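You operate a simulated robot arm through the tools that you are given. There is no shell and no other tool. Be economical: measure what you need, move in short steps, check, and stop when the job is done.

Carry out the task below with a simulated robot arm. There is one attempt and no reset: what you move stays moved.

JOB
Roll the trolley out, brake it and put its yellow tray on the rack's top shelf.
Fine: brake on before the tray is lifted; shut the rack door; the trolley stays out, braked. Where these are worked on the way, their far stop is far enough and under half their travel is too little: rack door.

Only the result counts: the job must be done as asked and must still hold three seconds after the hand-in. Knocking over, shifting, dropping, spilling or breaking anything else fails it.

ROBOT AND FRAMES
A 7-joint arm with a two-finger parallel gripper on a trunk, on a base that drives. Base frame: it is fixed to the floor where the robot stands at the start and does not move with it; the origin is under the middle of the robot, x ahead of it, y to its left, z up; the surface under the hand at the start is at about z = 0.88. Units: m, rad, N and s.
With the tool pointing down near the work surface it reaches from about 0.48 to 0.92 m from the robot's upright axis, wherever it stands. Its first joint turns from -2.007 to 2.007 rad. Places, roughly: blue tray (19x15x9 cm) [0.1, -0.7, 0.5]; brake lever [0.7, 0, 0.7]; feed table [0.8, -0.4, 0.9]; heat dial [0.1, -0.5, 1.4]; rack door [0, -0.6, 0.9]; rack switch [-0.1, -0.6, 1.4]; top shelf of the warming rack [0.1, -0.7, 1]; tray trolley [0.9, -0.1, 0.4]; white tray (19x15x9 cm) [0.1, -0.7, 0.8]; yellow tray (19x15x9 cm) [0.9, -0.1, 0.6]. Payload 3.91 kg.
The tool frame sits at the grasp point between the pads (the TCP): z along the fingers, y along the line on which they close. The tips reach 0.03 m beyond it. The gripper opens to 0.11 m. The fingers are 0.02 m wide and 0.01 m thick; the gripper's body (0.048 by 0.112 m) begins 0.055 m behind the TCP.
Orientation is that of the tool frame in the base frame, as a unit quaternion [x, y, z, w]. With the fingers straight down and closing along the base's y, the tool's x points along the base's -x, its y along +y and its z along -z.

CONTROLS
- The arm moves only by the tool move_arm. Its argument "targets" is a list of rows, each a list of 7 numbers: the closure, from 0 (fully open) to 1 (shut), then the shift along the base's x, y, z in m, then the turn, a rotation vector about the base's x, y, z in rad. In form: [[fingers, x, y, z, rx, ry, rz], ...]. A call has 1 to 8 rows; each row shifts and turns the commanded pose from where the row before left it. Rows are played at 5 a second. More than 0.05 m and 0.15 rad between two rows, or a gripper value outside its range, and nothing of the call is played. A pose out of reach is approached as far as the arm can. The call stops where the force on the tool passes 70 N (or 10 N more than at its start, if that is more) or the arm is blocked; 0.2 s more then pass. Each finger travels about 0.153 m/s and halts on what it meets, pressing with about 30 N; the grip force reading is that of the motor and also rises with nothing between the fingers. The clock runs only during rows and for 0.2 s after the last one: add rows that do not move to give the fingers time. It gives the time, the measured TCP pose, the force on the tool (base axes), the opening and the grip force at its end, in the units of the frame above (readings bear some noise), with the torque about the TCP (base axes, N m) and any sound that the robot's microphone picked up.
- Cameras (640 x 400 px; columns grow to the right, rows downward): "scene" is now at [0.169, 0.1236, 1.3822]; the picture's right is [-0.95, -0.30, 0.00], its down [-0.20, 0.62, -0.76] and it looks along [0.23, -0.73, -0.65] (base axes); focal length 214 px, centre (320, 200). "wrist" rides on the gripper at [0.072, 0.017, -0.103] in the tool frame; the picture's right is [-0.23, 0.97, 0.00], its down [-0.76, -0.18, -0.62] and it looks along [-0.61, -0.14, 0.78] (tool axes); focal length 222 px, centre (320, 200). There is no depth. A picture from a camera that has moved, and an enlarged one, comes with that camera's place and axes in the base frame and with its lens.
- camera(camera): a new picture of that camera. It takes no simulated time.
- move_column(by): slides the trunk up (or, below 0, down) by that many m; the arm and the scene camera ride with it, the base frame stays. It gives what a move gives, with no picture.
- roll_base(legs): drives the robot by 1 to 6 legs, each [ahead, left, turn to the left] in m, m and rad, along the robot's own axes; the way and the turn of a leg run together, so that a leg with both is an arc; at most 1.5 m and 3.142 rad a leg. The arm and the cameras ride along, it lands a little off, and it stops where it bumps. It gives what a move gives.
- turn_head(pan, tilt): turns the head with the scene camera to pan (to the left, within 1.396 rad either way) and tilt (down, from -0.506 to 1.204), counted from straight ahead of the robot. It gives what a move gives.
- inspect(camera, box): a new picture of the part [left, top, right, bottom] of that camera's present view, enlarged. It takes no simulated time.
- finish_job(): hands the job in; it is judged then, once.

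Work in short steps. Places have to be worked out from the pictures, the camera data and where the tool is seen: move nearer, look again, correct. Check each grasp and each placing, and mend what went wrong. You have 120 turns and 78 pictures in all, those below and enlarged ones among them. Open the gripper and draw the arm clear of the work before you hand the job in, unless the task says otherwise; then end with one line.

The tools are called after "Emit:" by a JSON object that holds its "method" and its "body". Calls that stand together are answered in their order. move_arm: Moves the arm, as the interface text tells. Its arguments: {"type":"object","properties":{"targets":{"type":"array"}},"required":["targets"]} The other tools are called the same way: move_column (by) slides the trunk up or down; roll_base (legs) drives the base; turn_head (pan, tilt) turns the head that bears the scene camera; camera (camera) takes a picture; inspect (camera, box) takes an enlarged picture of a part of a camera's view; finish_job () hands the job in.

At the start:

```text
time: 0.0
tool_pos: [0.6105, -0.2663, 1.2518]
orientation: [0.0, 1.0, 0.0, 0.001]
force: [-0.4, -0.4, 1.1]
moment: [0.0, 0.0, 0.01]
grip_width: 0.11
grasp_force: 0.1
trunk travel left (down, up): [-0.725, 0.265]
robot x, y, heading: [-0.0002, 0.0008, 0.0]
head pan, tilt: [-1.264, 0.703]
```

scene: 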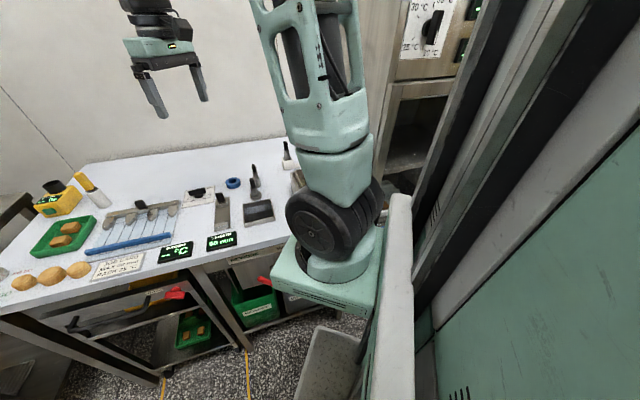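
wrist: 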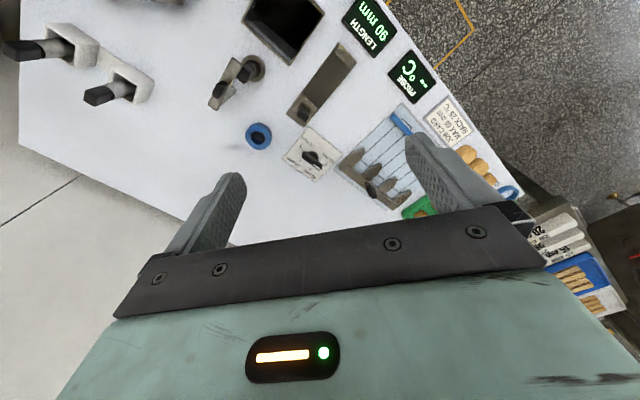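

I'll look around first: the head straight toward the trolley (ahead), tilted down.

Emit:
{"method": "turn_head", "body": {"pan": -0.3, "tilt": 0.9}}

Emit:
{"method": "camera", "body": {"camera": "scene"}}

```text
time: 1.2
tool_pos: [0.6107, -0.2668, 1.2524]
orientation: [0.0, 1.0, 0.0, -0.001]
force: [0.0, 0.8, -0.3]
moment: [0.02, 0.01, 0.03]
grip_width: 0.1101
grasp_force: 0.1
trunk travel left (down, up): [-0.725, 0.265]
robot x, y, heading: [0.0004, 0.0001, -0.002]
head pan, tilt: [-0.3, 0.901]
```

```text
75 pictures are left
camera scene: at [0.2155, 0.1821, 1.3663], right [-0.3, -0.95, 0.0], down [-0.75, 0.23, -0.62], along [0.59, -0.18, -0.78], focal length 214 px, centre (320, 200)
```

scene: 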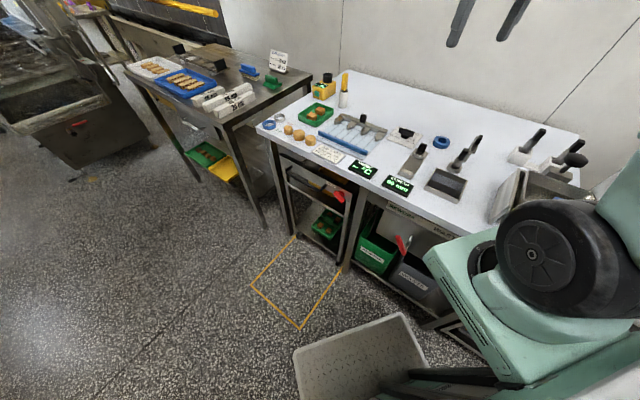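

The trolley seems to be under the table's left part, with a yellow floor outline in front. I'll enlarge it.

Emit:
{"method": "inspect", "body": {"camera": "scene", "box": [240, 120, 440, 340]}}

Emit:
{"method": "turn_head", "body": {"pan": -1.39, "tilt": 0.4}}

Emit:
{"method": "camera", "body": {"camera": "scene"}}

```text
1.82 times, centred on (340, 230) of scene
camera zoom: at [0.2155, 0.1821, 1.3663], right [-0.3, -0.95, 0.0], down [-0.75, 0.23, -0.62], along [0.59, -0.18, -0.78], focal length 390 px, centre (284, 146)
```

zoom: 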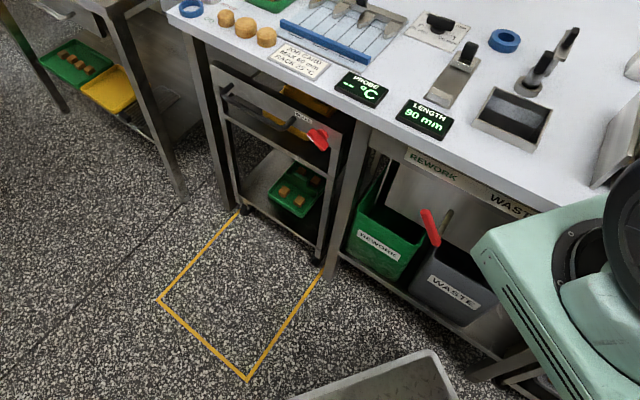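

```text
time: 2.6
tool_pos: [0.6108, -0.2666, 1.2516]
orientation: [0.0, 1.0, 0.0, 0.0]
force: [1.0, 0.2, 0.4]
moment: [-0.01, 0.01, 0.02]
grip_width: 0.1102
grasp_force: 0.0
trunk travel left (down, up): [-0.725, 0.265]
robot x, y, heading: [0.0011, 0.005, 0.003]
head pan, tilt: [-1.389, 0.4]
```

```text
73 pictures are left
camera scene: at [0.1602, 0.1133, 1.4093], right [-0.98, -0.18, 0.0], down [-0.07, 0.38, -0.92], along [0.17, -0.91, -0.39], focal length 214 px, centre (320, 200)
```

scene: 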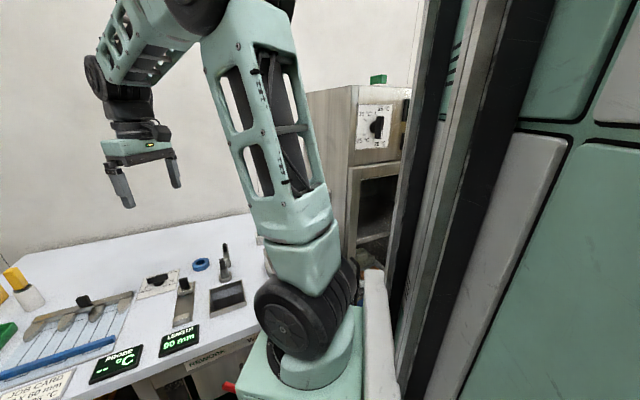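

I check what is free on the robot's left before repositioning.

Emit:
{"method": "turn_head", "body": {"pan": 1.2, "tilt": 0.7}}

Emit:
{"method": "camera", "body": {"camera": "scene"}}

```text
time: 4.9
tool_pos: [0.6104, -0.2669, 1.2523]
orientation: [0.0, 1.0, 0.0, 0.0]
force: [0.4, -0.3, -0.1]
moment: [0.0, 0.01, -0.01]
grip_width: 0.11
grasp_force: 0.0
trunk travel left (down, up): [-0.725, 0.265]
robot x, y, heading: [-0.0016, -0.0002, -0.006]
head pan, tilt: [1.201, 0.7]
```

```text
72 pictures are left
camera scene: at [0.1741, 0.2836, 1.3825], right [0.93, -0.36, 0.0], down [-0.23, -0.6, -0.77], along [0.28, 0.71, -0.64], focal length 214 px, centre (320, 200)
```

scene: 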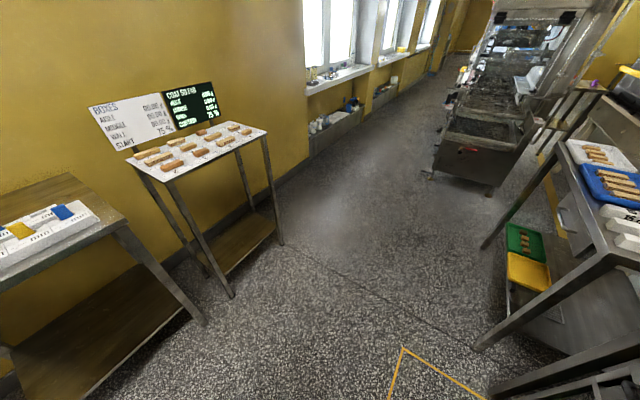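

The left is free to about y=0.9. I shift left and turn right to view both the rack and trolley squarely (the table's front normal looks to be about heading -0.93).

Emit:
{"method": "roll_base", "body": {"legs": [[0, 0.42, 0], [0, 0, -0.93]]}}

Emit:
{"method": "turn_head", "body": {"pan": -0.7, "tilt": 0.5}}

Emit:
{"method": "camera", "body": {"camera": "scene"}}

```text
time: 9.9
tool_pos: [0.1523, -0.2282, 1.2504]
orientation: [0.447, 0.895, 0.0, 0.0]
force: [-0.7, -0.4, 1.2]
moment: [0.04, 0.01, -0.02]
grip_width: 0.11
grasp_force: 0.1
trunk travel left (down, up): [-0.725, 0.265]
robot x, y, heading: [-0.0026, 0.4167, -0.928]
head pan, tilt: [1.201, 0.7]
```

```text
time: 11.7
tool_pos: [0.1525, -0.2284, 1.2518]
orientation: [0.447, 0.894, 0.0, 0.0]
force: [0.0, 0.3, 0.4]
moment: [0.02, 0.02, 0.01]
grip_width: 0.1102
grasp_force: 0.1
trunk travel left (down, up): [-0.725, 0.265]
robot x, y, heading: [0.0006, 0.4208, -0.928]
head pan, tilt: [-0.7, 0.499]
```

```text
71 pictures are left
camera scene: at [0.2449, 0.3388, 1.4002], right [-1.0, 0.05, 0.0], down [0.03, 0.48, -0.88], along [-0.05, -0.88, -0.48], focal length 214 px, centre (320, 200)
```

scene: 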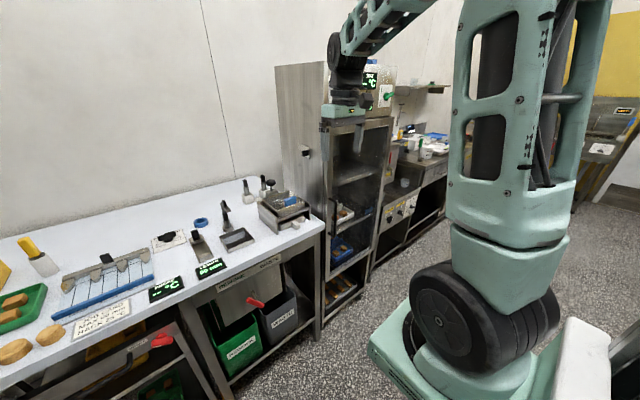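

The rack is visible now; I zoom in on it and on the trolley front.

Emit:
{"method": "inspect", "body": {"camera": "scene", "box": [260, 50, 450, 330]}}

Emit:
{"method": "turn_head", "body": {"pan": 0.35, "tilt": 0.8}}

Emit:
{"method": "camera", "body": {"camera": "scene"}}

```text
1.43 times, centred on (355, 190) of scene
camera zoom: at [0.2449, 0.3388, 1.4002], right [-1.0, 0.05, 0.0], down [0.03, 0.48, -0.88], along [-0.05, -0.88, -0.48], focal length 306 px, centre (270, 214)
```

zoom: 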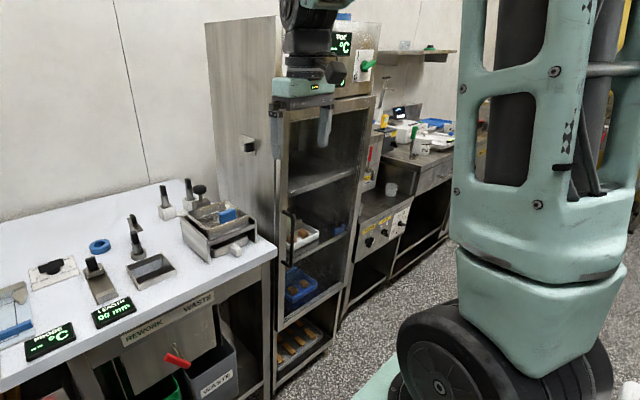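

```text
time: 13.0
tool_pos: [0.1531, -0.2276, 1.2522]
orientation: [0.447, 0.895, 0.0, 0.0]
force: [-0.3, -0.2, 0.1]
moment: [0.04, 0.02, 0.0]
grip_width: 0.1098
grasp_force: 0.0
trunk travel left (down, up): [-0.725, 0.265]
robot x, y, heading: [0.0038, 0.4235, -0.932]
head pan, tilt: [0.351, 0.799]
```

```text
69 pictures are left
camera scene: at [0.3176, 0.3857, 1.3743], right [-0.54, -0.84, 0.0], down [-0.6, 0.39, -0.7], along [0.58, -0.38, -0.72], focal length 214 px, centre (320, 200)
```

scene: 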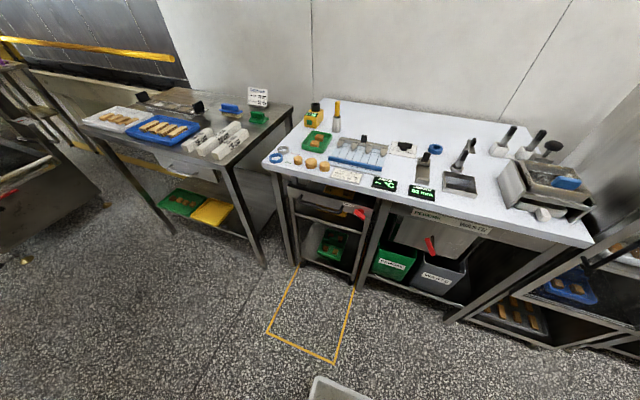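

The rack, table and trolley all share orientation: inward u=(0.6,-0.8), left v=(0.8,0.6). Trolley front is at u≈0.48, v≈0.67; the outline spans u 0.06–0.48. I move in front of it, slightly back, and lower the trunk to look at it.

Emit:
{"method": "roll_base", "body": {"legs": [[0, 0.42, 0], [-0.1, 0, 0]]}}

Emit:
{"method": "move_column", "body": {"by": -0.35}}

Emit:
{"method": "turn_head", "body": {"pan": 0.0, "tilt": 0.4}}

Emit:
{"method": "camera", "body": {"camera": "scene"}}

```text
time: 16.4
tool_pos: [0.4296, 0.1039, 1.2507]
orientation: [0.446, 0.895, 0.0, 0.001]
force: [0.0, -0.5, -0.2]
moment: [-0.02, 0.01, -0.02]
grip_width: 0.1097
grasp_force: 0.1
trunk travel left (down, up): [-0.725, 0.265]
robot x, y, heading: [0.2789, 0.7511, -0.93]
head pan, tilt: [0.351, 0.799]
```

```text
time: 19.8
tool_pos: [0.4299, 0.1044, 0.9017]
orientation: [0.447, 0.895, 0.0, 0.001]
force: [-0.6, -0.2, 0.8]
moment: [0.04, 0.0, 0.0]
grip_width: 0.1104
grasp_force: 0.1
trunk travel left (down, up): [-0.375, 0.615]
robot x, y, heading: [0.2758, 0.7531, -0.933]
head pan, tilt: [0.351, 0.799]
```

```text
time: 20.7
tool_pos: [0.4285, 0.1047, 0.902]
orientation: [0.448, 0.894, 0.0, 0.0]
force: [-0.6, 0.7, -0.8]
moment: [-0.02, -0.02, -0.03]
grip_width: 0.1102
grasp_force: 0.1
trunk travel left (down, up): [-0.375, 0.615]
robot x, y, heading: [0.2759, 0.7545, -0.929]
head pan, tilt: [0.0, 0.4]
```

```text
68 pictures are left
camera scene: at [0.5826, 0.6872, 1.0593], right [-0.8, -0.6, 0.0], down [-0.23, 0.31, -0.92], along [0.55, -0.74, -0.39], focal length 214 px, centre (320, 200)
```

scene: 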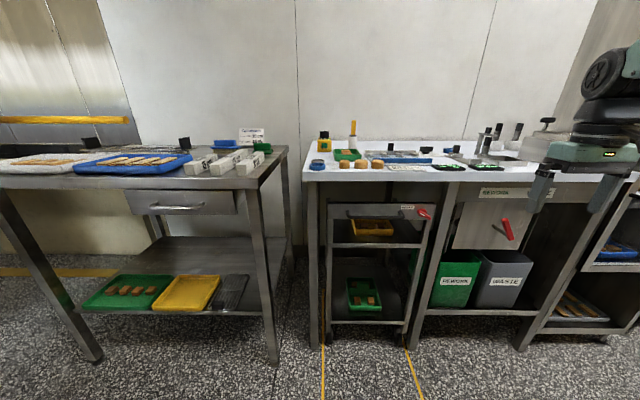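

Emit:
{"method": "inspect", "body": {"camera": "scene", "box": [310, 180, 450, 280]}}

```text
4.00 times, centred on (380, 230) of scene
camera zoom: at [0.5826, 0.6872, 1.0593], right [-0.8, -0.6, 0.0], down [-0.23, 0.31, -0.92], along [0.55, -0.74, -0.39], focal length 858 px, centre (80, 80)
```

zoom: 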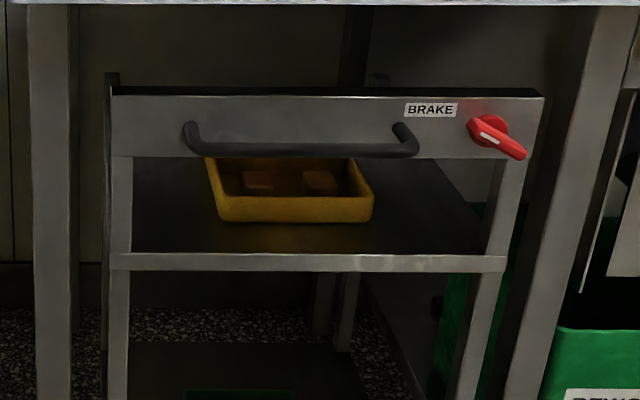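

The handle bar is at about u=0.434, v=0.69, z=0.727; brake lever pivot at v≈0.53, z≈0.73. I yaw the hand so it can close vertically around the bar, while shifting left.

Emit:
{"method": "move_arm", "body": {"targets": [[0, 0.028, 0.021, 0, 0, 0, -0.143], [0, 0.028, 0.021, 0, 0, 0, -0.143], [0, 0.028, 0.021, 0, 0, 0, -0.143], [0, 0.028, 0.021, 0, 0, 0, -0.143], [0, 0.028, 0.021, 0, 0, 0, -0.143], [0, 0.028, 0.021, 0, 0, 0, -0.143], [0, 0.028, 0.021, 0, 0, 0, -0.143], [0, 0.028, 0.021, 0, 0, 0, -0.143]]}}

Emit:
{"method": "move_arm", "body": {"targets": [[0, 0, 0, 0, 0, 0, -0.143], [0, 0, 0, 0, 0, 0, -0.143], [0, 0, 0, 0, 0, 0, -0.142], [0, 0, 0, 0, -0.112, -0.084, 0], [0, 0, 0, 0, -0.112, -0.084, 0], [0, 0, 0, 0, -0.112, -0.084, 0], [0, 0, 0, 0, -0.112, -0.084, 0], [0, 0, 0, 0, -0.112, -0.084, 0]]}}

Emit:
{"method": "camera", "body": {"camera": "scene"}}

```text
time: 22.5
tool_pos: [0.6527, 0.2723, 0.9021]
orientation: [0.861, 0.508, 0.0, 0.0]
force: [0.6, 0.7, 0.9]
moment: [-0.01, 0.02, 0.0]
grip_width: 0.1099
grasp_force: 0.1
trunk travel left (down, up): [-0.375, 0.615]
robot x, y, heading: [0.2777, 0.7562, -0.929]
head pan, tilt: [0.0, 0.4]
```

```text
time: 24.3
tool_pos: [0.652, 0.2714, 0.9022]
orientation: [0.891, 0.297, 0.109, 0.326]
force: [0.6, -0.3, -0.3]
moment: [-0.01, 0.01, -0.02]
grip_width: 0.1102
grasp_force: 0.1
trunk travel left (down, up): [-0.375, 0.615]
robot x, y, heading: [0.2741, 0.7489, -0.927]
head pan, tilt: [0.0, 0.4]
```

```text
66 pictures are left
camera scene: at [0.5826, 0.6871, 1.0593], right [-0.8, -0.6, 0.0], down [-0.23, 0.31, -0.92], along [0.55, -0.74, -0.39], focal length 214 px, centre (320, 200)
```

scene: 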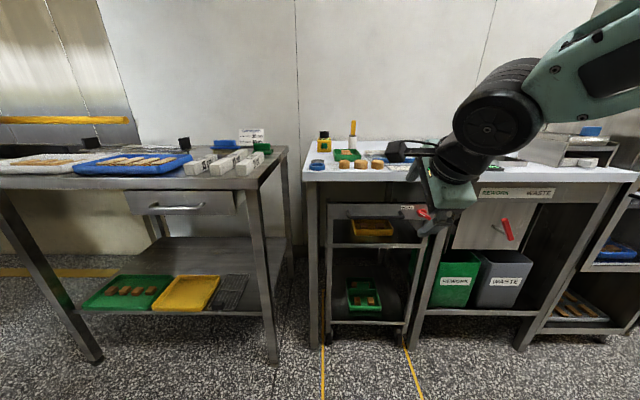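

Pitch continues well. I finish pitching to horizontal while lowering to z=0.727.

Emit:
{"method": "move_arm", "body": {"targets": [[0, 0, 0, -0.029, -0.116, -0.087, 0], [0, 0, 0, -0.029, -0.116, -0.087, 0], [0, 0, 0, -0.029, -0.116, -0.087, 0], [0, 0, 0, -0.029, -0.116, -0.087, 0], [0, 0, 0, -0.029, -0.116, -0.087, 0], [0, 0, 0, -0.029, -0.116, -0.087, 0], [0, 0, 0, 0, 0, 0, 0]]}}

Emit:
{"method": "camera", "body": {"camera": "wrist"}}

Emit:
{"method": "camera", "body": {"camera": "scene"}}

```text
time: 25.9
tool_pos: [0.6774, 0.2895, 0.8298]
orientation: [0.81, 0.308, 0.215, 0.451]
force: [0.3, 0.4, -0.2]
moment: [0.02, -0.03, 0.02]
grip_width: 0.11
grasp_force: 0.1
out of reach, approached as far as the arm can: row 2, 3, 4, 5, 6
trunk travel left (down, up): [-0.375, 0.615]
robot x, y, heading: [0.2761, 0.7509, -0.928]
head pan, tilt: [0.0, 0.4]
```

```text
65 pictures are left
camera wrist: at [0.6689, 0.3937, 0.9013], right [0.13, -0.55, 0.82], down [-0.99, -0.08, 0.11], along [0.01, -0.83, -0.56], focal length 222 px, centre (320, 200)
```

wrist: 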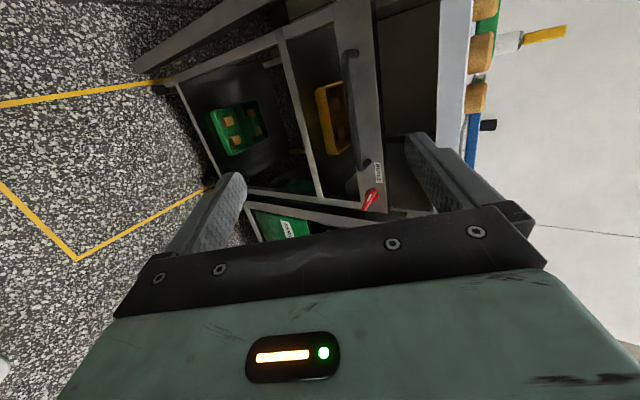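

```text
64 pictures are left
camera scene: at [0.5826, 0.6871, 1.0594], right [-0.8, -0.6, 0.0], down [-0.23, 0.31, -0.92], along [0.55, -0.74, -0.39], focal length 214 px, centre (320, 200)
```

scene: 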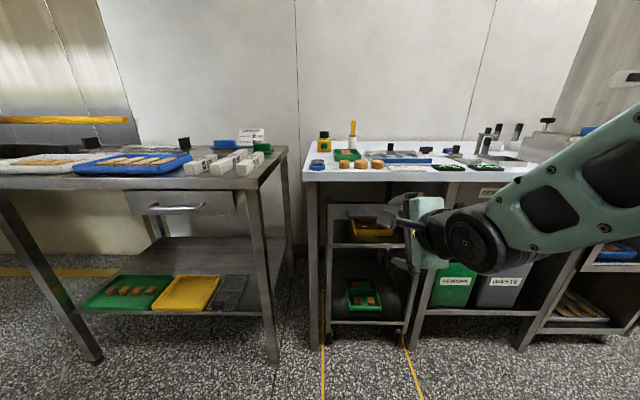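

The posture limits it (trunk too high for horizontal). I lower the trunk 0.2 and then see what the pose is.

Emit:
{"method": "move_column", "body": {"by": -0.2}}

Emit:
{"method": "move_arm", "body": {"targets": [[0, 0, 0, 0.01, 0, 0, 0], [0, 0, 0, 0.01, 0, 0, 0]]}}

```text
time: 28.0
tool_pos: [0.6757, 0.2889, 0.6302]
orientation: [0.81, 0.309, 0.214, 0.451]
force: [1.1, -0.5, -0.2]
moment: [0.01, 0.03, 0.01]
grip_width: 0.1103
grasp_force: 0.1
trunk travel left (down, up): [-0.175, 0.815]
robot x, y, heading: [0.2794, 0.7521, -0.925]
head pan, tilt: [0.0, 0.4]
```

```text
time: 28.6
tool_pos: [0.6756, 0.2893, 0.6499]
orientation: [0.81, 0.309, 0.215, 0.45]
force: [0.2, -0.6, -0.4]
moment: [0.02, 0.03, 0.03]
grip_width: 0.1099
grasp_force: 0.1
trunk travel left (down, up): [-0.175, 0.815]
robot x, y, heading: [0.2781, 0.7536, -0.928]
head pan, tilt: [0.0, 0.4]
```

Commands restart from the actual pose. Now rotate to fully horizontal while moving to the pre-grasp point (u=0.32, v=0.69, z=0.727).

Emit:
{"method": "move_arm", "body": {"targets": [[0, 0.017, -0.033, 0.019, -0.112, -0.073, -0.0355], [0, 0.017, -0.033, 0.019, -0.112, -0.073, -0.0355], [0, 0.017, -0.033, 0.019, -0.112, -0.073, -0.0355], [0, 0.017, -0.033, 0.019, -0.112, -0.073, -0.0355], [0, 0, 0, 0, 0, 0, 0]]}}

Emit:
{"method": "camera", "body": {"camera": "wrist"}}

Emit:
{"method": "camera", "body": {"camera": "scene"}}

```text
time: 29.8
tool_pos: [0.7439, 0.1582, 0.7271]
orientation: [0.671, 0.223, 0.223, 0.671]
force: [-0.7, -0.6, 0.3]
moment: [-0.02, -0.03, -0.01]
grip_width: 0.1102
grasp_force: 0.1
trunk travel left (down, up): [-0.175, 0.815]
robot x, y, heading: [0.2794, 0.7516, -0.924]
head pan, tilt: [0.0, 0.4]
```

```text
63 pictures are left
camera wrist: at [0.7399, 0.284, 0.7438], right [-0.18, -0.14, 0.97], down [-0.98, 0.04, -0.18], along [-0.02, -0.99, -0.14], focal length 222 px, centre (320, 200)
```

wrist: 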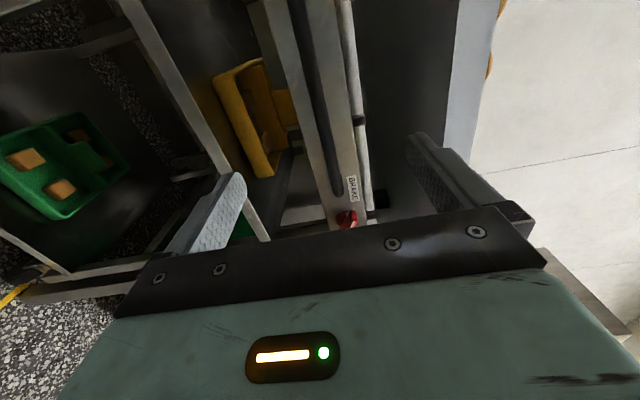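

```text
62 pictures are left
camera scene: at [0.5825, 0.6871, 0.8593], right [-0.8, -0.6, 0.0], down [-0.23, 0.31, -0.92], along [0.55, -0.74, -0.39], focal length 214 px, centre (320, 200)
```

scene: 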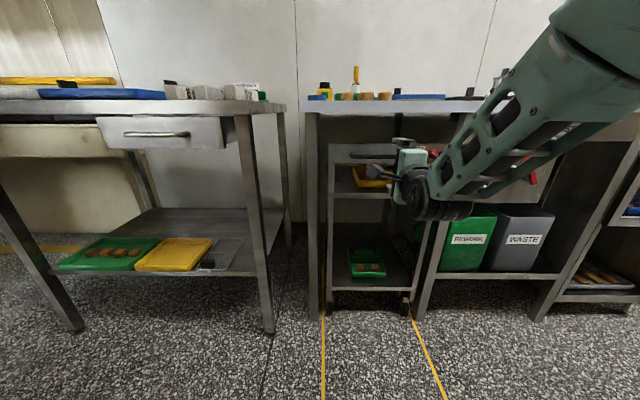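

Pre-grasp pose reached; the wrist view puts the bar at z≈0.722. Advance 0.11 m inward, then close.

Emit:
{"method": "move_arm", "body": {"targets": [[0, 0.0223, -0.03, -0.001], [0, 0.0223, -0.03, -0.001], [0, 0.0223, -0.03, -0.001]]}}

Emit:
{"method": "move_arm", "body": {"targets": [[0, 0.0223, -0.03, -0.001, 0, 0, 0], [0, 0.0223, -0.03, -0.001, 0, 0, 0], [0, 0.0223, -0.03, -0.001, 0, 0, 0], [0, 0, 0, 0, 0, 0, 0]]}}

Emit:
{"method": "camera", "body": {"camera": "wrist"}}

```text
refused: a row must be a list of 7 entries
```

```text
time: 30.8
tool_pos: [0.7626, 0.1242, 0.7747]
orientation: [0.671, 0.222, 0.224, 0.671]
force: [-0.3, -0.2, 0.7]
moment: [0.0, 0.01, -0.01]
grip_width: 0.1102
grasp_force: 0.0
out of reach, approached as far as the arm can: row 1, 2, 3
trunk travel left (down, up): [-0.175, 0.815]
robot x, y, heading: [0.2753, 0.7492, -0.932]
head pan, tilt: [0.0, 0.4]
```

```text
61 pictures are left
camera wrist: at [0.758, 0.2509, 0.7923], right [-0.18, -0.14, 0.97], down [-0.98, 0.04, -0.18], along [-0.02, -0.99, -0.14], focal length 222 px, centre (320, 200)
```

wrist: 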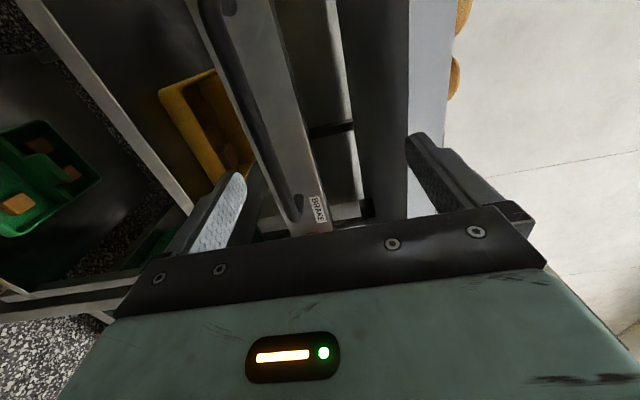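

Arm's at its reach limit; I back it up, restore z=0.722, then drive the base forward 0.12 instead.

Emit:
{"method": "move_arm", "body": {"targets": [[0, -0.014, 0.02, -0.026, 0, 0, 0], [0, -0.014, 0.02, -0.027, 0, 0, 0], [0, 0, 0, 0, 0, 0, 0]]}}

Emit:
{"method": "roll_base", "body": {"legs": [[0.09, 0, 0]]}}

Emit:
{"method": "camera", "body": {"camera": "wrist"}}

```text
time: 31.6
tool_pos: [0.7346, 0.1642, 0.7233]
orientation: [0.671, 0.222, 0.224, 0.671]
force: [-0.9, 0.0, 0.6]
moment: [0.0, -0.01, 0.01]
grip_width: 0.1102
grasp_force: 0.0
trunk travel left (down, up): [-0.175, 0.815]
robot x, y, heading: [0.2728, 0.752, -0.925]
head pan, tilt: [0.0, 0.4]
```

```text
time: 32.7
tool_pos: [0.7877, 0.0932, 0.7224]
orientation: [0.671, 0.223, 0.223, 0.671]
force: [-0.5, 0.6, 0.1]
moment: [0.0, 0.0, 0.02]
grip_width: 0.1099
grasp_force: 0.0
trunk travel left (down, up): [-0.175, 0.815]
robot x, y, heading: [0.3287, 0.6814, -0.931]
head pan, tilt: [0.0, 0.4]
```

```text
60 pictures are left
camera wrist: at [0.7844, 0.2189, 0.7394], right [-0.18, -0.14, 0.97], down [-0.98, 0.04, -0.18], along [-0.02, -0.99, -0.14], focal length 222 px, centre (320, 200)
```

wrist: 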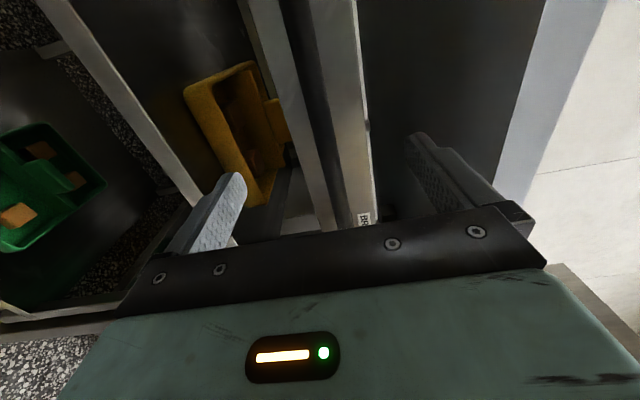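

Tool at u=0.398; advance 0.036 more and close on the bar.

Emit:
{"method": "move_arm", "body": {"targets": [[0, 0.011, -0.0145, 0, 0, 0, 0], [0, 0.011, -0.0145, 0, 0, 0, 0], [0, 0, 0, 0, 0, 0, 0], [1, 0, 0, 0, 0, 0, 0], [1, 0, 0, 0, 0, 0, 0], [1, 0, 0, 0, 0, 0, 0]]}}

Emit:
{"method": "camera", "body": {"camera": "wrist"}}

```text
time: 34.1
tool_pos: [0.7996, 0.0764, 0.7307]
orientation: [0.675, 0.225, 0.221, 0.667]
force: [0.0, 0.2, -41.2]
moment: [0.21, 0.04, -0.61]
grip_width: 0.0128
grasp_force: 44.3
out of reach, approached as far as the arm can: row 1, 2
trunk travel left (down, up): [-0.175, 0.815]
robot x, y, heading: [0.3307, 0.6792, -0.93]
head pan, tilt: [0.0, 0.4]
```

```text
59 pictures are left
camera wrist: at [0.7957, 0.2027, 0.7484], right [-0.17, -0.15, 0.97], down [-0.98, 0.04, -0.17], along [-0.02, -0.99, -0.15], focal length 222 px, centre (320, 200)
```

wrist: 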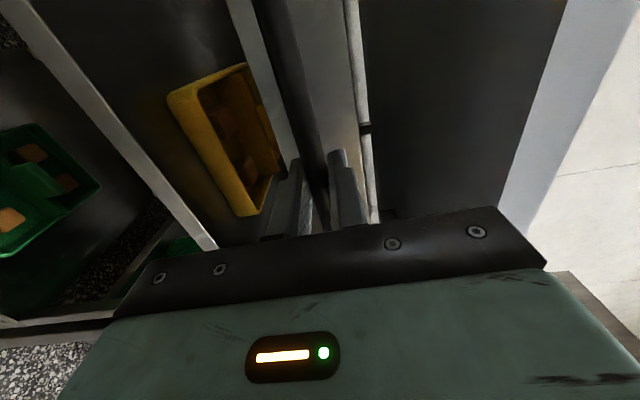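

The bar is gripped (12.8 mm). I relieve the vertical load by lowering slightly, then start pulling outward.

Emit:
{"method": "move_arm", "body": {"targets": [[1, -0.003, 0.004, -0.008, 0, 0, 0], [1, 0, 0, 0, 0, 0, 0]]}}

```text
time: 34.7
tool_pos: [0.7981, 0.0801, 0.7298]
orientation: [0.671, 0.222, 0.223, 0.672]
force: [19.9, -25.0, -14.0]
moment: [-0.02, 0.16, 0.01]
grip_width: 0.0129
grasp_force: 45.2
trunk travel left (down, up): [-0.175, 0.815]
robot x, y, heading: [0.3264, 0.6803, -0.93]
head pan, tilt: [0.0, 0.4]
```

Vertical load has dropped. Now pull outward along (-0.6,0.8) in small steps.

Emit:
{"method": "move_arm", "body": {"targets": [[1, -0.009, 0.012, -0.002, 0, 0, 0], [1, -0.012, 0.016, -0.001, 0, 0, 0], [1, -0.012, 0.016, 0, 0, 0, 0], [1, -0.012, 0.016, 0, 0, 0, 0], [1, 0, 0, 0, 0, 0, 0]]}}

```text
time: 35.9
tool_pos: [0.7514, 0.1408, 0.7247]
orientation: [0.671, 0.222, 0.223, 0.672]
force: [0.3, -0.2, 0.4]
moment: [0.0, 0.0, -0.01]
grip_width: 0.0001
grasp_force: 38.0
trunk travel left (down, up): [-0.175, 0.815]
robot x, y, heading: [0.3303, 0.6803, -0.932]
head pan, tilt: [0.0, 0.4]
```

It slipped off because the grip was near the fingertips. I look at the scene, then open, drive 0.05 forward and grasp deeper.

Emit:
{"method": "move_arm", "body": {"targets": [[0, 0, 0, 0, 0, 0, 0], [0, 0, 0, 0, 0, 0, 0], [0, 0, 0, 0, 0, 0, 0], [0, 0, 0, 0, 0, 0, 0]]}}

Emit:
{"method": "roll_base", "body": {"legs": [[0.05, 0, 0]]}}

Emit:
{"method": "camera", "body": {"camera": "wrist"}}

```text
time: 36.9
tool_pos: [0.7513, 0.1405, 0.7255]
orientation: [0.671, 0.223, 0.224, 0.671]
force: [-0.7, 0.1, 0.5]
moment: [-0.01, -0.02, 0.0]
grip_width: 0.1098
grasp_force: 0.0
trunk travel left (down, up): [-0.175, 0.815]
robot x, y, heading: [0.3271, 0.6795, -0.927]
head pan, tilt: [0.0, 0.4]
```

```text
time: 37.9
tool_pos: [0.7829, 0.1014, 0.7249]
orientation: [0.67, 0.223, 0.224, 0.671]
force: [-0.7, 0.2, -0.1]
moment: [0.02, 0.03, 0.02]
grip_width: 0.11
grasp_force: 0.1
trunk travel left (down, up): [-0.175, 0.815]
robot x, y, heading: [0.3608, 0.6388, -0.926]
head pan, tilt: [0.0, 0.4]
```

```text
58 pictures are left
camera wrist: at [0.7783, 0.2268, 0.7423], right [-0.18, -0.14, 0.97], down [-0.98, 0.04, -0.18], along [-0.02, -0.99, -0.14], focal length 222 px, centre (320, 200)
```

wrist: 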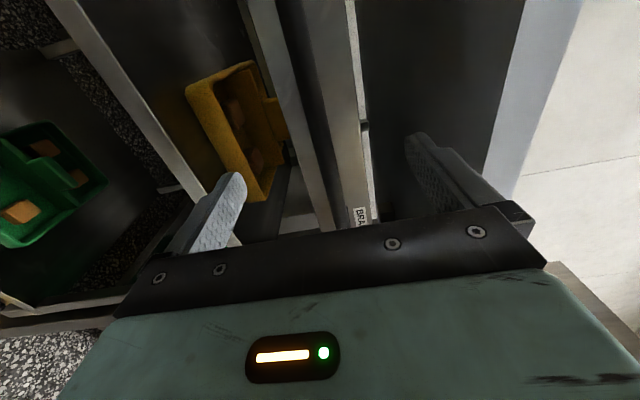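

Trolley hardly moved. Advance ~0.056 to u≈0.445 (tips almost at the panel), then close.

Emit:
{"method": "move_arm", "body": {"targets": [[0, 0.0112, -0.015, 0.001, 0, 0, 0], [0, 0.0112, -0.015, 0.001, 0, 0, 0], [0, 0.0112, -0.015, 0.001, 0, 0, 0], [0, 0, 0, 0, 0, 0, 0]]}}

```text
time: 38.9
tool_pos: [0.8154, 0.0558, 0.7277]
orientation: [0.671, 0.222, 0.223, 0.671]
force: [0.5, 0.0, 0.2]
moment: [-0.01, 0.01, -0.02]
grip_width: 0.11
grasp_force: 0.0
trunk travel left (down, up): [-0.175, 0.815]
robot x, y, heading: [0.3584, 0.6437, -0.924]
head pan, tilt: [0.0, 0.4]
```

No contact yet and u=0.445; close and check.

Emit:
{"method": "move_arm", "body": {"targets": [[1, 0, 0, 0, 0, 0, 0], [1, 0, 0, 0, 0, 0, 0], [1, 0, 0, 0, 0, 0, 0], [1, 0, 0, 0, 0, 0, 0]]}}

Emit:
{"method": "camera", "body": {"camera": "wrist"}}

```text
time: 39.9
tool_pos: [0.8155, 0.0565, 0.7308]
orientation: [0.67, 0.222, 0.224, 0.672]
force: [5.5, -4.7, 16.5]
moment: [-0.61, 0.14, 0.12]
grip_width: 0.0596
grasp_force: 45.0
trunk travel left (down, up): [-0.175, 0.815]
robot x, y, heading: [0.3619, 0.6446, -0.924]
head pan, tilt: [0.0, 0.4]
```

```text
57 pictures are left
camera wrist: at [0.812, 0.1816, 0.7463], right [-0.19, -0.13, 0.97], down [-0.98, 0.04, -0.18], along [-0.02, -0.99, -0.14], focal length 222 px, centre (320, 200)
```

wrist: 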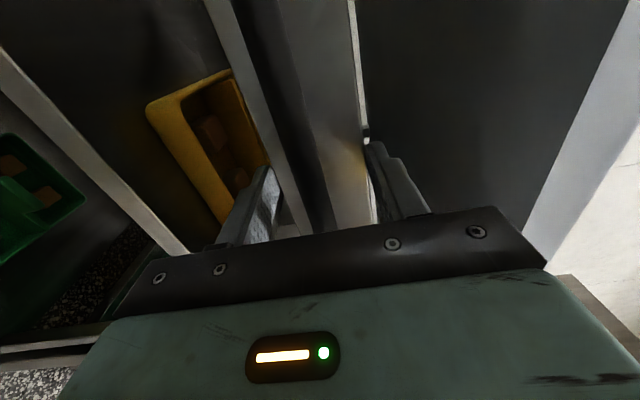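

It caught the 6 cm panel instead. I open, back off 14 mm so the bar sits mid-pad, and close again.

Emit:
{"method": "move_arm", "body": {"targets": [[0, 0, 0, 0, 0, 0, 0], [0, 0, 0, 0, 0, 0, 0], [0, -0.009, 0.012, -0.001, 0, 0, 0], [0, 0, 0, 0, 0, 0, 0], [1, 0, 0, 0, 0, 0, 0], [1, 0, 0, 0, 0, 0, 0], [1, 0, 0, 0, 0, 0, 0], [1, 0, 0, 0, 0, 0, 0]]}}

```text
time: 41.6
tool_pos: [0.8068, 0.0671, 0.7295]
orientation: [0.668, 0.222, 0.225, 0.673]
force: [1.0, -1.2, 30.4]
moment: [0.05, 0.21, 0.21]
grip_width: 0.0127
grasp_force: 44.8
trunk travel left (down, up): [-0.175, 0.815]
robot x, y, heading: [0.3589, 0.6379, -0.927]
head pan, tilt: [0.0, 0.4]
```

Bar is now mid-pad. Relieve the upward load (+4 mm) and pull in small steps, watching the force.

Emit:
{"method": "move_arm", "body": {"targets": [[1, 0, 0, 0.003, 0, 0, 0], [1, -0.003, 0.004, 0, 0, 0, 0], [1, -0.003, 0.004, 0, 0, 0, 0], [1, 0, 0, 0, 0, 0, 0]]}}

```text
time: 42.6
tool_pos: [0.8016, 0.0739, 0.7295]
orientation: [0.671, 0.221, 0.224, 0.672]
force: [21.1, -26.8, 6.9]
moment: [-0.02, 0.03, -0.16]
grip_width: 0.0127
grasp_force: 44.8
trunk travel left (down, up): [-0.175, 0.815]
robot x, y, heading: [0.3607, 0.6411, -0.935]
head pan, tilt: [0.0, 0.4]
```

Emit:
{"method": "move_arm", "body": {"targets": [[1, -0.006, 0.008, 0, 0, 0, 0], [1, 0, 0, 0, 0, 0, 0]]}}

Emit:
{"method": "camera", "body": {"camera": "wrist"}}

```text
time: 43.2
tool_pos: [0.7958, 0.0834, 0.7288]
orientation: [0.671, 0.222, 0.224, 0.671]
force: [18.6, -23.3, 7.4]
moment: [-0.13, 0.01, 0.07]
grip_width: 0.0127
grasp_force: 45.1
trunk travel left (down, up): [-0.175, 0.815]
robot x, y, heading: [0.3602, 0.6415, -0.935]
head pan, tilt: [0.0, 0.4]
```

```text
56 pictures are left
camera wrist: at [0.7909, 0.2091, 0.7469], right [-0.18, -0.14, 0.97], down [-0.98, 0.04, -0.18], along [-0.02, -0.99, -0.14], focal length 222 px, centre (320, 200)
```

wrist: 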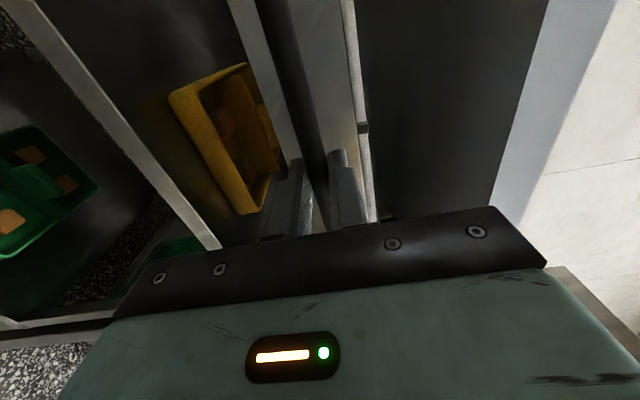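

The bar slides in the pads at about 30 N, so the trolley resists. I check whether the brake lever's label says anything about its state.

Emit:
{"method": "inspect", "body": {"camera": "scene", "box": [380, 120, 500, 195]}}

Emit:
{"method": "inspect", "body": {"camera": "wrist", "box": [260, 100, 420, 230]}}

```text
5.33 times, centred on (440, 158) of scene
camera zoom: at [0.6666, 0.5748, 0.8592], right [-0.8, -0.6, 0.0], down [-0.23, 0.31, -0.92], along [0.55, -0.74, -0.39], focal length 1144 px, centre (-320, 427)
```

zoom: 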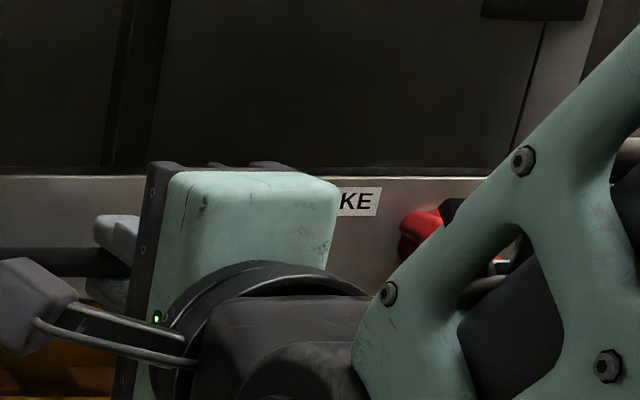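

```text
3.08 times, centred on (340, 165) of wrist
camera zoom: at [0.7909, 0.2091, 0.7469], right [-0.18, -0.14, 0.97], down [-0.98, 0.04, -0.18], along [-0.02, -0.99, -0.14], focal length 684 px, centre (258, 308)
```

zoom: 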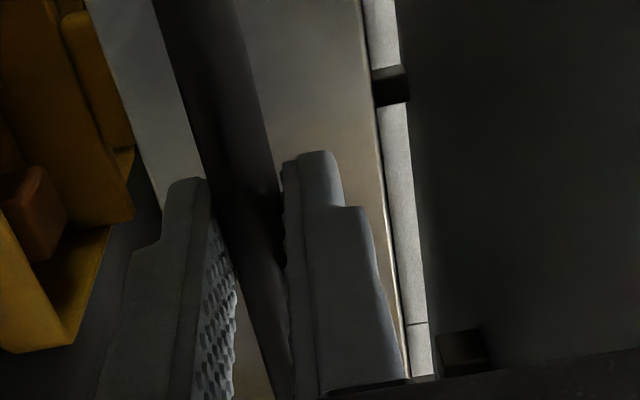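

There are odd black pieces near the panel top, so I'd like an unobstructed look. Open and back the base off 0.2 m to view the lever and panel from the wrist camera.

Emit:
{"method": "move_arm", "body": {"targets": [[0, 0, 0, 0, 0, 0, 0], [0, 0, 0, 0, 0, 0, 0], [0, 0, 0, 0, 0, 0, 0], [0, 0, 0, 0, 0, 0, 0]]}}

Emit:
{"method": "roll_base", "body": {"legs": [[-0.2, 0, 0]]}}

Emit:
{"method": "inspect", "body": {"camera": "wrist", "box": [220, 40, 460, 210]}}

Emit:
{"method": "inspect", "body": {"camera": "scene", "box": [300, 100, 460, 200]}}

```text
time: 44.2
tool_pos: [0.7951, 0.0827, 0.729]
orientation: [0.671, 0.223, 0.223, 0.671]
force: [0.1, -0.5, -0.1]
moment: [0.01, 0.0, 0.02]
grip_width: 0.11
grasp_force: 0.0
trunk travel left (down, up): [-0.175, 0.815]
robot x, y, heading: [0.3616, 0.6406, -0.93]
head pan, tilt: [0.0, 0.4]
```

```text
time: 45.8
tool_pos: [0.6734, 0.2402, 0.7309]
orientation: [0.671, 0.221, 0.222, 0.672]
force: [0.1, -0.9, -0.3]
moment: [0.02, 0.02, -0.02]
grip_width: 0.1099
grasp_force: 0.1
trunk travel left (down, up): [-0.175, 0.815]
robot x, y, heading: [0.2427, 0.7991, -0.933]
head pan, tilt: [0.0, 0.4]
```

```text
2.35 times, centred on (340, 125) of wrist
camera zoom: at [0.6703, 0.3676, 0.747], right [-0.18, -0.13, 0.97], down [-0.98, 0.05, -0.18], along [-0.02, -0.99, -0.14], focal length 523 px, centre (273, 376)
```

zoom: 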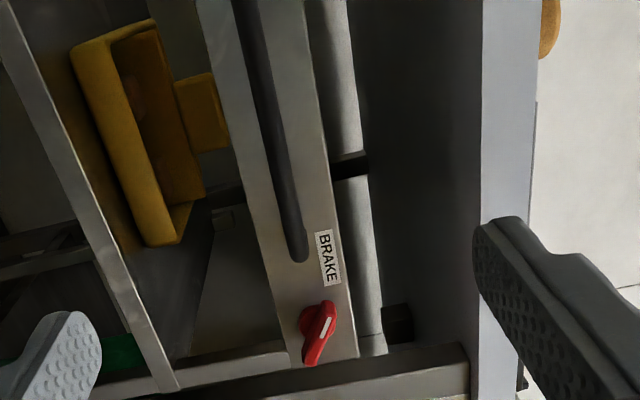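

```text
4.00 times, centred on (380, 150) of scene
camera zoom: at [0.5471, 0.7338, 0.8593], right [-0.8, -0.6, 0.0], down [-0.23, 0.31, -0.92], along [0.55, -0.74, -0.39], focal length 858 px, centre (80, 400)
```

zoom: 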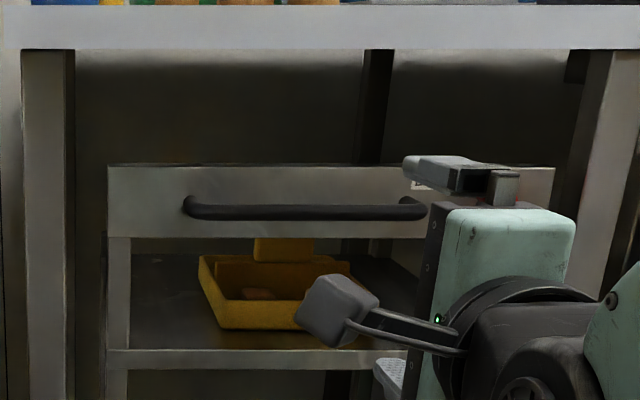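

The trolley isn't moving under a 30 N friction grip, so I'll hook the bar: pitch the hand 45° down so a finger goes behind the bar. First pitch out here with fingers at 4 cm.

Emit:
{"method": "move_arm", "body": {"targets": [[0.64, 0, 0, 0.01, 0.105, 0.079, 0], [0.64, 0, 0, 0.01, 0.105, 0.079, 0], [0.64, 0, 0, 0, 0.105, 0.079, 0], [0.64, 0, 0, 0, 0.105, 0.079, 0], [0.64, 0, 0, 0, 0.105, 0.079, 0], [0.64, 0, 0, 0, 0.105, 0.079, 0], [0.64, 0, 0, 0, 0, 0, 0]]}}

```text
time: 47.4
tool_pos: [0.695, 0.2574, 0.749]
orientation: [0.843, 0.315, 0.184, 0.395]
force: [0.3, 0.0, -0.1]
moment: [0.01, 0.0, 0.0]
grip_width: 0.0396
grasp_force: 0.0
out of reach, approached as far as the arm can: row 4, 5, 6
trunk travel left (down, up): [-0.175, 0.815]
robot x, y, heading: [0.2413, 0.8002, -0.933]
head pan, tilt: [0.0, 0.4]
```

Raise the trunk 0.1 and correct the orientation toward a clean 45° pitch.

Emit:
{"method": "move_column", "body": {"by": 0.1}}

Emit:
{"method": "move_arm", "body": {"targets": [[0.64, 0.003, -0.02, -0.01, 0.0245, 0.06, -0.049], [0.64, 0.004, -0.023, -0.02, 0.0245, 0.06, -0.049], [0.64, 0, 0, 0, 0, 0, 0]]}}

```text
time: 48.8
tool_pos: [0.6957, 0.2574, 0.8492]
orientation: [0.842, 0.315, 0.185, 0.396]
force: [-0.2, 0.6, -0.2]
moment: [-0.04, -0.03, 0.01]
grip_width: 0.0396
grasp_force: 0.1
trunk travel left (down, up): [-0.275, 0.715]
robot x, y, heading: [0.2414, 0.8001, -0.929]
head pan, tilt: [0.0, 0.4]
```

```text
time: 49.6
tool_pos: [0.7019, 0.2136, 0.8182]
orientation: [0.876, 0.292, 0.122, 0.364]
force: [-0.6, -0.1, -0.4]
moment: [-0.03, -0.03, 0.03]
grip_width: 0.0398
grasp_force: 0.0
trunk travel left (down, up): [-0.275, 0.715]
robot x, y, heading: [0.2401, 0.7982, -0.929]
head pan, tilt: [0.0, 0.4]
```

Orientation is right. Drive 0.125 forward, then lower to the line of approach and look.

Emit:
{"method": "roll_base", "body": {"legs": [[0.12, 0, 0]]}}

Emit:
{"method": "camera", "body": {"camera": "wrist"}}

```text
time: 50.8
tool_pos: [0.7752, 0.1183, 0.8197]
orientation: [0.876, 0.292, 0.122, 0.364]
force: [0.1, 0.0, -0.5]
moment: [0.02, -0.01, -0.01]
grip_width: 0.0396
grasp_force: 0.1
trunk travel left (down, up): [-0.275, 0.715]
robot x, y, heading: [0.3119, 0.7028, -0.931]
head pan, tilt: [0.0, 0.4]
```

```text
51 pictures are left
camera wrist: at [0.7957, 0.2104, 0.904], right [0.23, -0.68, 0.69], down [-0.95, 0.0, 0.31], along [-0.21, -0.73, -0.65], focal length 222 px, centre (320, 200)
```

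wrist: 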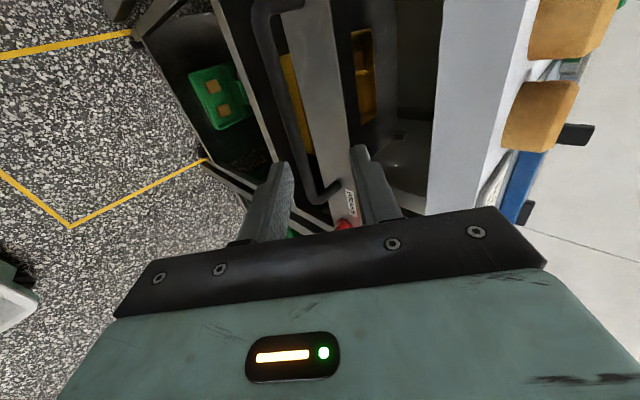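

Now lower 26 mm and advance along the finger axis in small rows; the call stops itself on contact.

Emit:
{"method": "move_arm", "body": {"targets": [[0.64, 0, 0, -0.026, 0, 0, 0], [0.64, 0.0117, -0.0155, -0.0195, 0, 0, 0], [0.64, 0.0117, -0.0155, -0.0195, 0, 0, 0], [0.64, 0, 0, 0, 0, 0, 0]]}}

Emit:
{"method": "camera", "body": {"camera": "wrist"}}

```text
time: 51.8
tool_pos: [0.7793, 0.1102, 0.7689]
orientation: [0.875, 0.293, 0.122, 0.365]
force: [-0.2, 0.2, -0.2]
moment: [0.03, 0.04, 0.01]
grip_width: 0.0397
grasp_force: 0.1
out of reach, approached as far as the arm can: row 2, 3
trunk travel left (down, up): [-0.275, 0.715]
robot x, y, heading: [0.3137, 0.7043, -0.933]
head pan, tilt: [0.0, 0.4]
```

```text
50 pictures are left
camera wrist: at [0.7994, 0.2017, 0.8527], right [0.23, -0.68, 0.69], down [-0.95, 0.0, 0.31], along [-0.21, -0.73, -0.65], focal length 222 px, centre (320, 200)
```

wrist: 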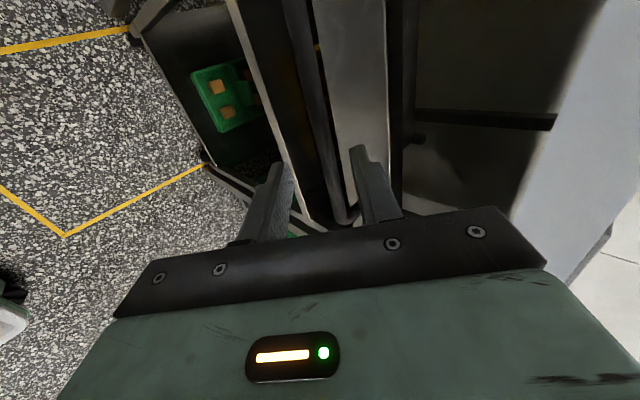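

Near the arm's reach limit, so I use the base and the column for the last bit: forward 0.025, down 0.02, forward 0.025, down 0.014.

Emit:
{"method": "roll_base", "body": {"legs": [[0.025, 0, 0]]}}

Emit:
{"method": "move_column", "body": {"by": -0.012}}

Emit:
{"method": "camera", "body": {"camera": "wrist"}}

```text
time: 52.6
tool_pos: [0.794, 0.0886, 0.7686]
orientation: [0.875, 0.293, 0.122, 0.365]
force: [-0.6, -0.1, 0.4]
moment: [0.02, -0.04, 0.01]
grip_width: 0.0395
grasp_force: 0.1
trunk travel left (down, up): [-0.275, 0.715]
robot x, y, heading: [0.3278, 0.6804, -0.929]
head pan, tilt: [0.0, 0.4]
```

```text
time: 53.2
tool_pos: [0.794, 0.0902, 0.7558]
orientation: [0.875, 0.292, 0.122, 0.365]
force: [-0.1, -0.1, 0.0]
moment: [0.01, -0.01, 0.02]
grip_width: 0.0396
grasp_force: 0.1
trunk travel left (down, up): [-0.263, 0.727]
robot x, y, heading: [0.3288, 0.6816, -0.925]
head pan, tilt: [0.0, 0.4]
```

```text
49 pictures are left
camera wrist: at [0.8145, 0.1815, 0.8408], right [0.23, -0.68, 0.69], down [-0.95, 0.0, 0.31], along [-0.21, -0.73, -0.65], focal length 222 px, centre (320, 200)
```

wrist: 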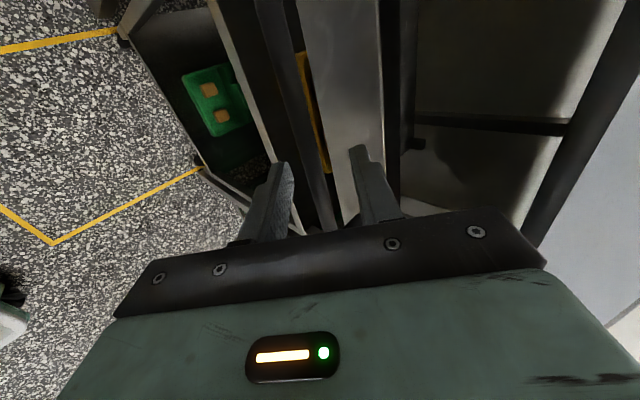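

The bar lies between the fingers as seen. Continue: forward 0.02 and down 0.02.

Emit:
{"method": "roll_base", "body": {"legs": [[0.012, 0, 0]]}}

Emit:
{"method": "move_column", "body": {"by": -0.012}}

Emit:
{"method": "roll_base", "body": {"legs": [[0.012, 0, 0]]}}

Emit:
{"method": "move_column", "body": {"by": -0.01}}

Emit:
{"method": "move_arm", "body": {"targets": [[1, 0, 0, 0, 0, 0, 0], [1, 0, 0, 0, 0, 0, 0], [1, 0, 0, 0, 0, 0, 0]]}}

Emit:
{"method": "camera", "body": {"camera": "wrist"}}

```text
time: 54.0
tool_pos: [0.8003, 0.08, 0.7559]
orientation: [0.875, 0.293, 0.121, 0.365]
force: [-0.5, -0.1, -0.2]
moment: [0.01, -0.03, 0.02]
grip_width: 0.0399
grasp_force: 0.1
trunk travel left (down, up): [-0.263, 0.727]
robot x, y, heading: [0.3383, 0.6743, -0.93]
head pan, tilt: [0.0, 0.4]
```

```text
time: 54.6
tool_pos: [0.8, 0.0797, 0.7427]
orientation: [0.875, 0.292, 0.123, 0.366]
force: [-1.4, -0.6, -0.1]
moment: [-0.01, -0.02, 0.0]
grip_width: 0.0399
grasp_force: 0.0
trunk travel left (down, up): [-0.251, 0.739]
robot x, y, heading: [0.3333, 0.671, -0.931]
head pan, tilt: [0.0, 0.4]
```

```text
time: 55.5
tool_pos: [0.8048, 0.0728, 0.7448]
orientation: [0.876, 0.292, 0.125, 0.362]
force: [-17.3, 21.0, 17.8]
moment: [-0.58, -0.34, -0.22]
grip_width: 0.0362
grasp_force: 0.1
trunk travel left (down, up): [-0.251, 0.739]
robot x, y, heading: [0.342, 0.6654, -0.931]
head pan, tilt: [0.0, 0.4]
stopped in leg 1: the force on the tool passed its limit at 77 N (the readings are from after the stop); the commanded pose is now the measured one
```

```text
time: 55.9
tool_pos: [0.8063, 0.0717, 0.7437]
orientation: [0.875, 0.291, 0.128, 0.365]
force: [-25.3, 27.5, 28.0]
moment: [-0.95, -0.61, -0.33]
grip_width: 0.0361
grasp_force: 0.1
trunk travel left (down, up): [-0.245, 0.745]
robot x, y, heading: [0.3409, 0.6631, -0.932]
head pan, tilt: [0.0, 0.4]
stopped: the force on the tool passed its limit at 81 N (the readings are from after the stop); the commanded pose is now the measured one
```

```text
time: 56.7
tool_pos: [0.8047, 0.0761, 0.7334]
orientation: [0.879, 0.293, 0.121, 0.355]
force: [-16.7, 32.2, -42.2]
moment: [0.43, -0.28, -0.77]
grip_width: 0.0126
grasp_force: 45.2
trunk travel left (down, up): [-0.245, 0.745]
robot x, y, heading: [0.3402, 0.6627, -0.93]
head pan, tilt: [0.0, 0.4]
```

```text
48 pictures are left
camera wrist: at [0.8257, 0.1664, 0.8201], right [0.24, -0.7, 0.68], down [-0.95, -0.01, 0.32], along [-0.22, -0.72, -0.66], focal length 222 px, centre (320, 200)
```

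wrist: 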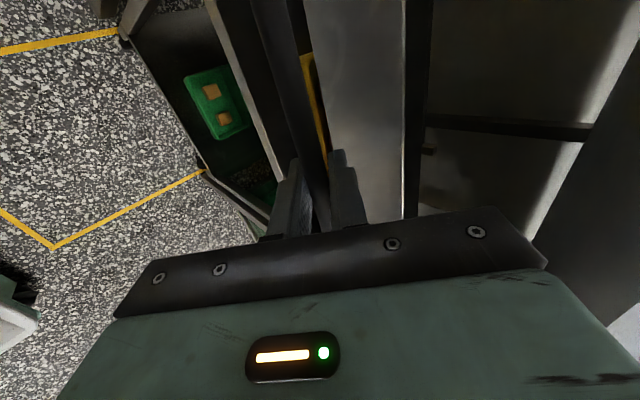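

The bar is gripped at 45° with the finger behind it. Now pull outward and watch the force.

Emit:
{"method": "move_arm", "body": {"targets": [[1, -0.006, 0.008, -0.003, 0, 0, 0], [1, -0.006, 0.008, -0.003, 0, 0, 0], [1, 0, 0, 0, 0, 0, 0]]}}

```text
time: 57.5
tool_pos: [0.7969, 0.0819, 0.7434]
orientation: [0.872, 0.289, 0.131, 0.372]
force: [32.1, -46.6, 13.6]
moment: [-0.41, -0.71, -0.01]
grip_width: 0.0126
grasp_force: 45.3
trunk travel left (down, up): [-0.245, 0.745]
robot x, y, heading: [0.3436, 0.6665, -0.927]
head pan, tilt: [0.0, 0.4]
```

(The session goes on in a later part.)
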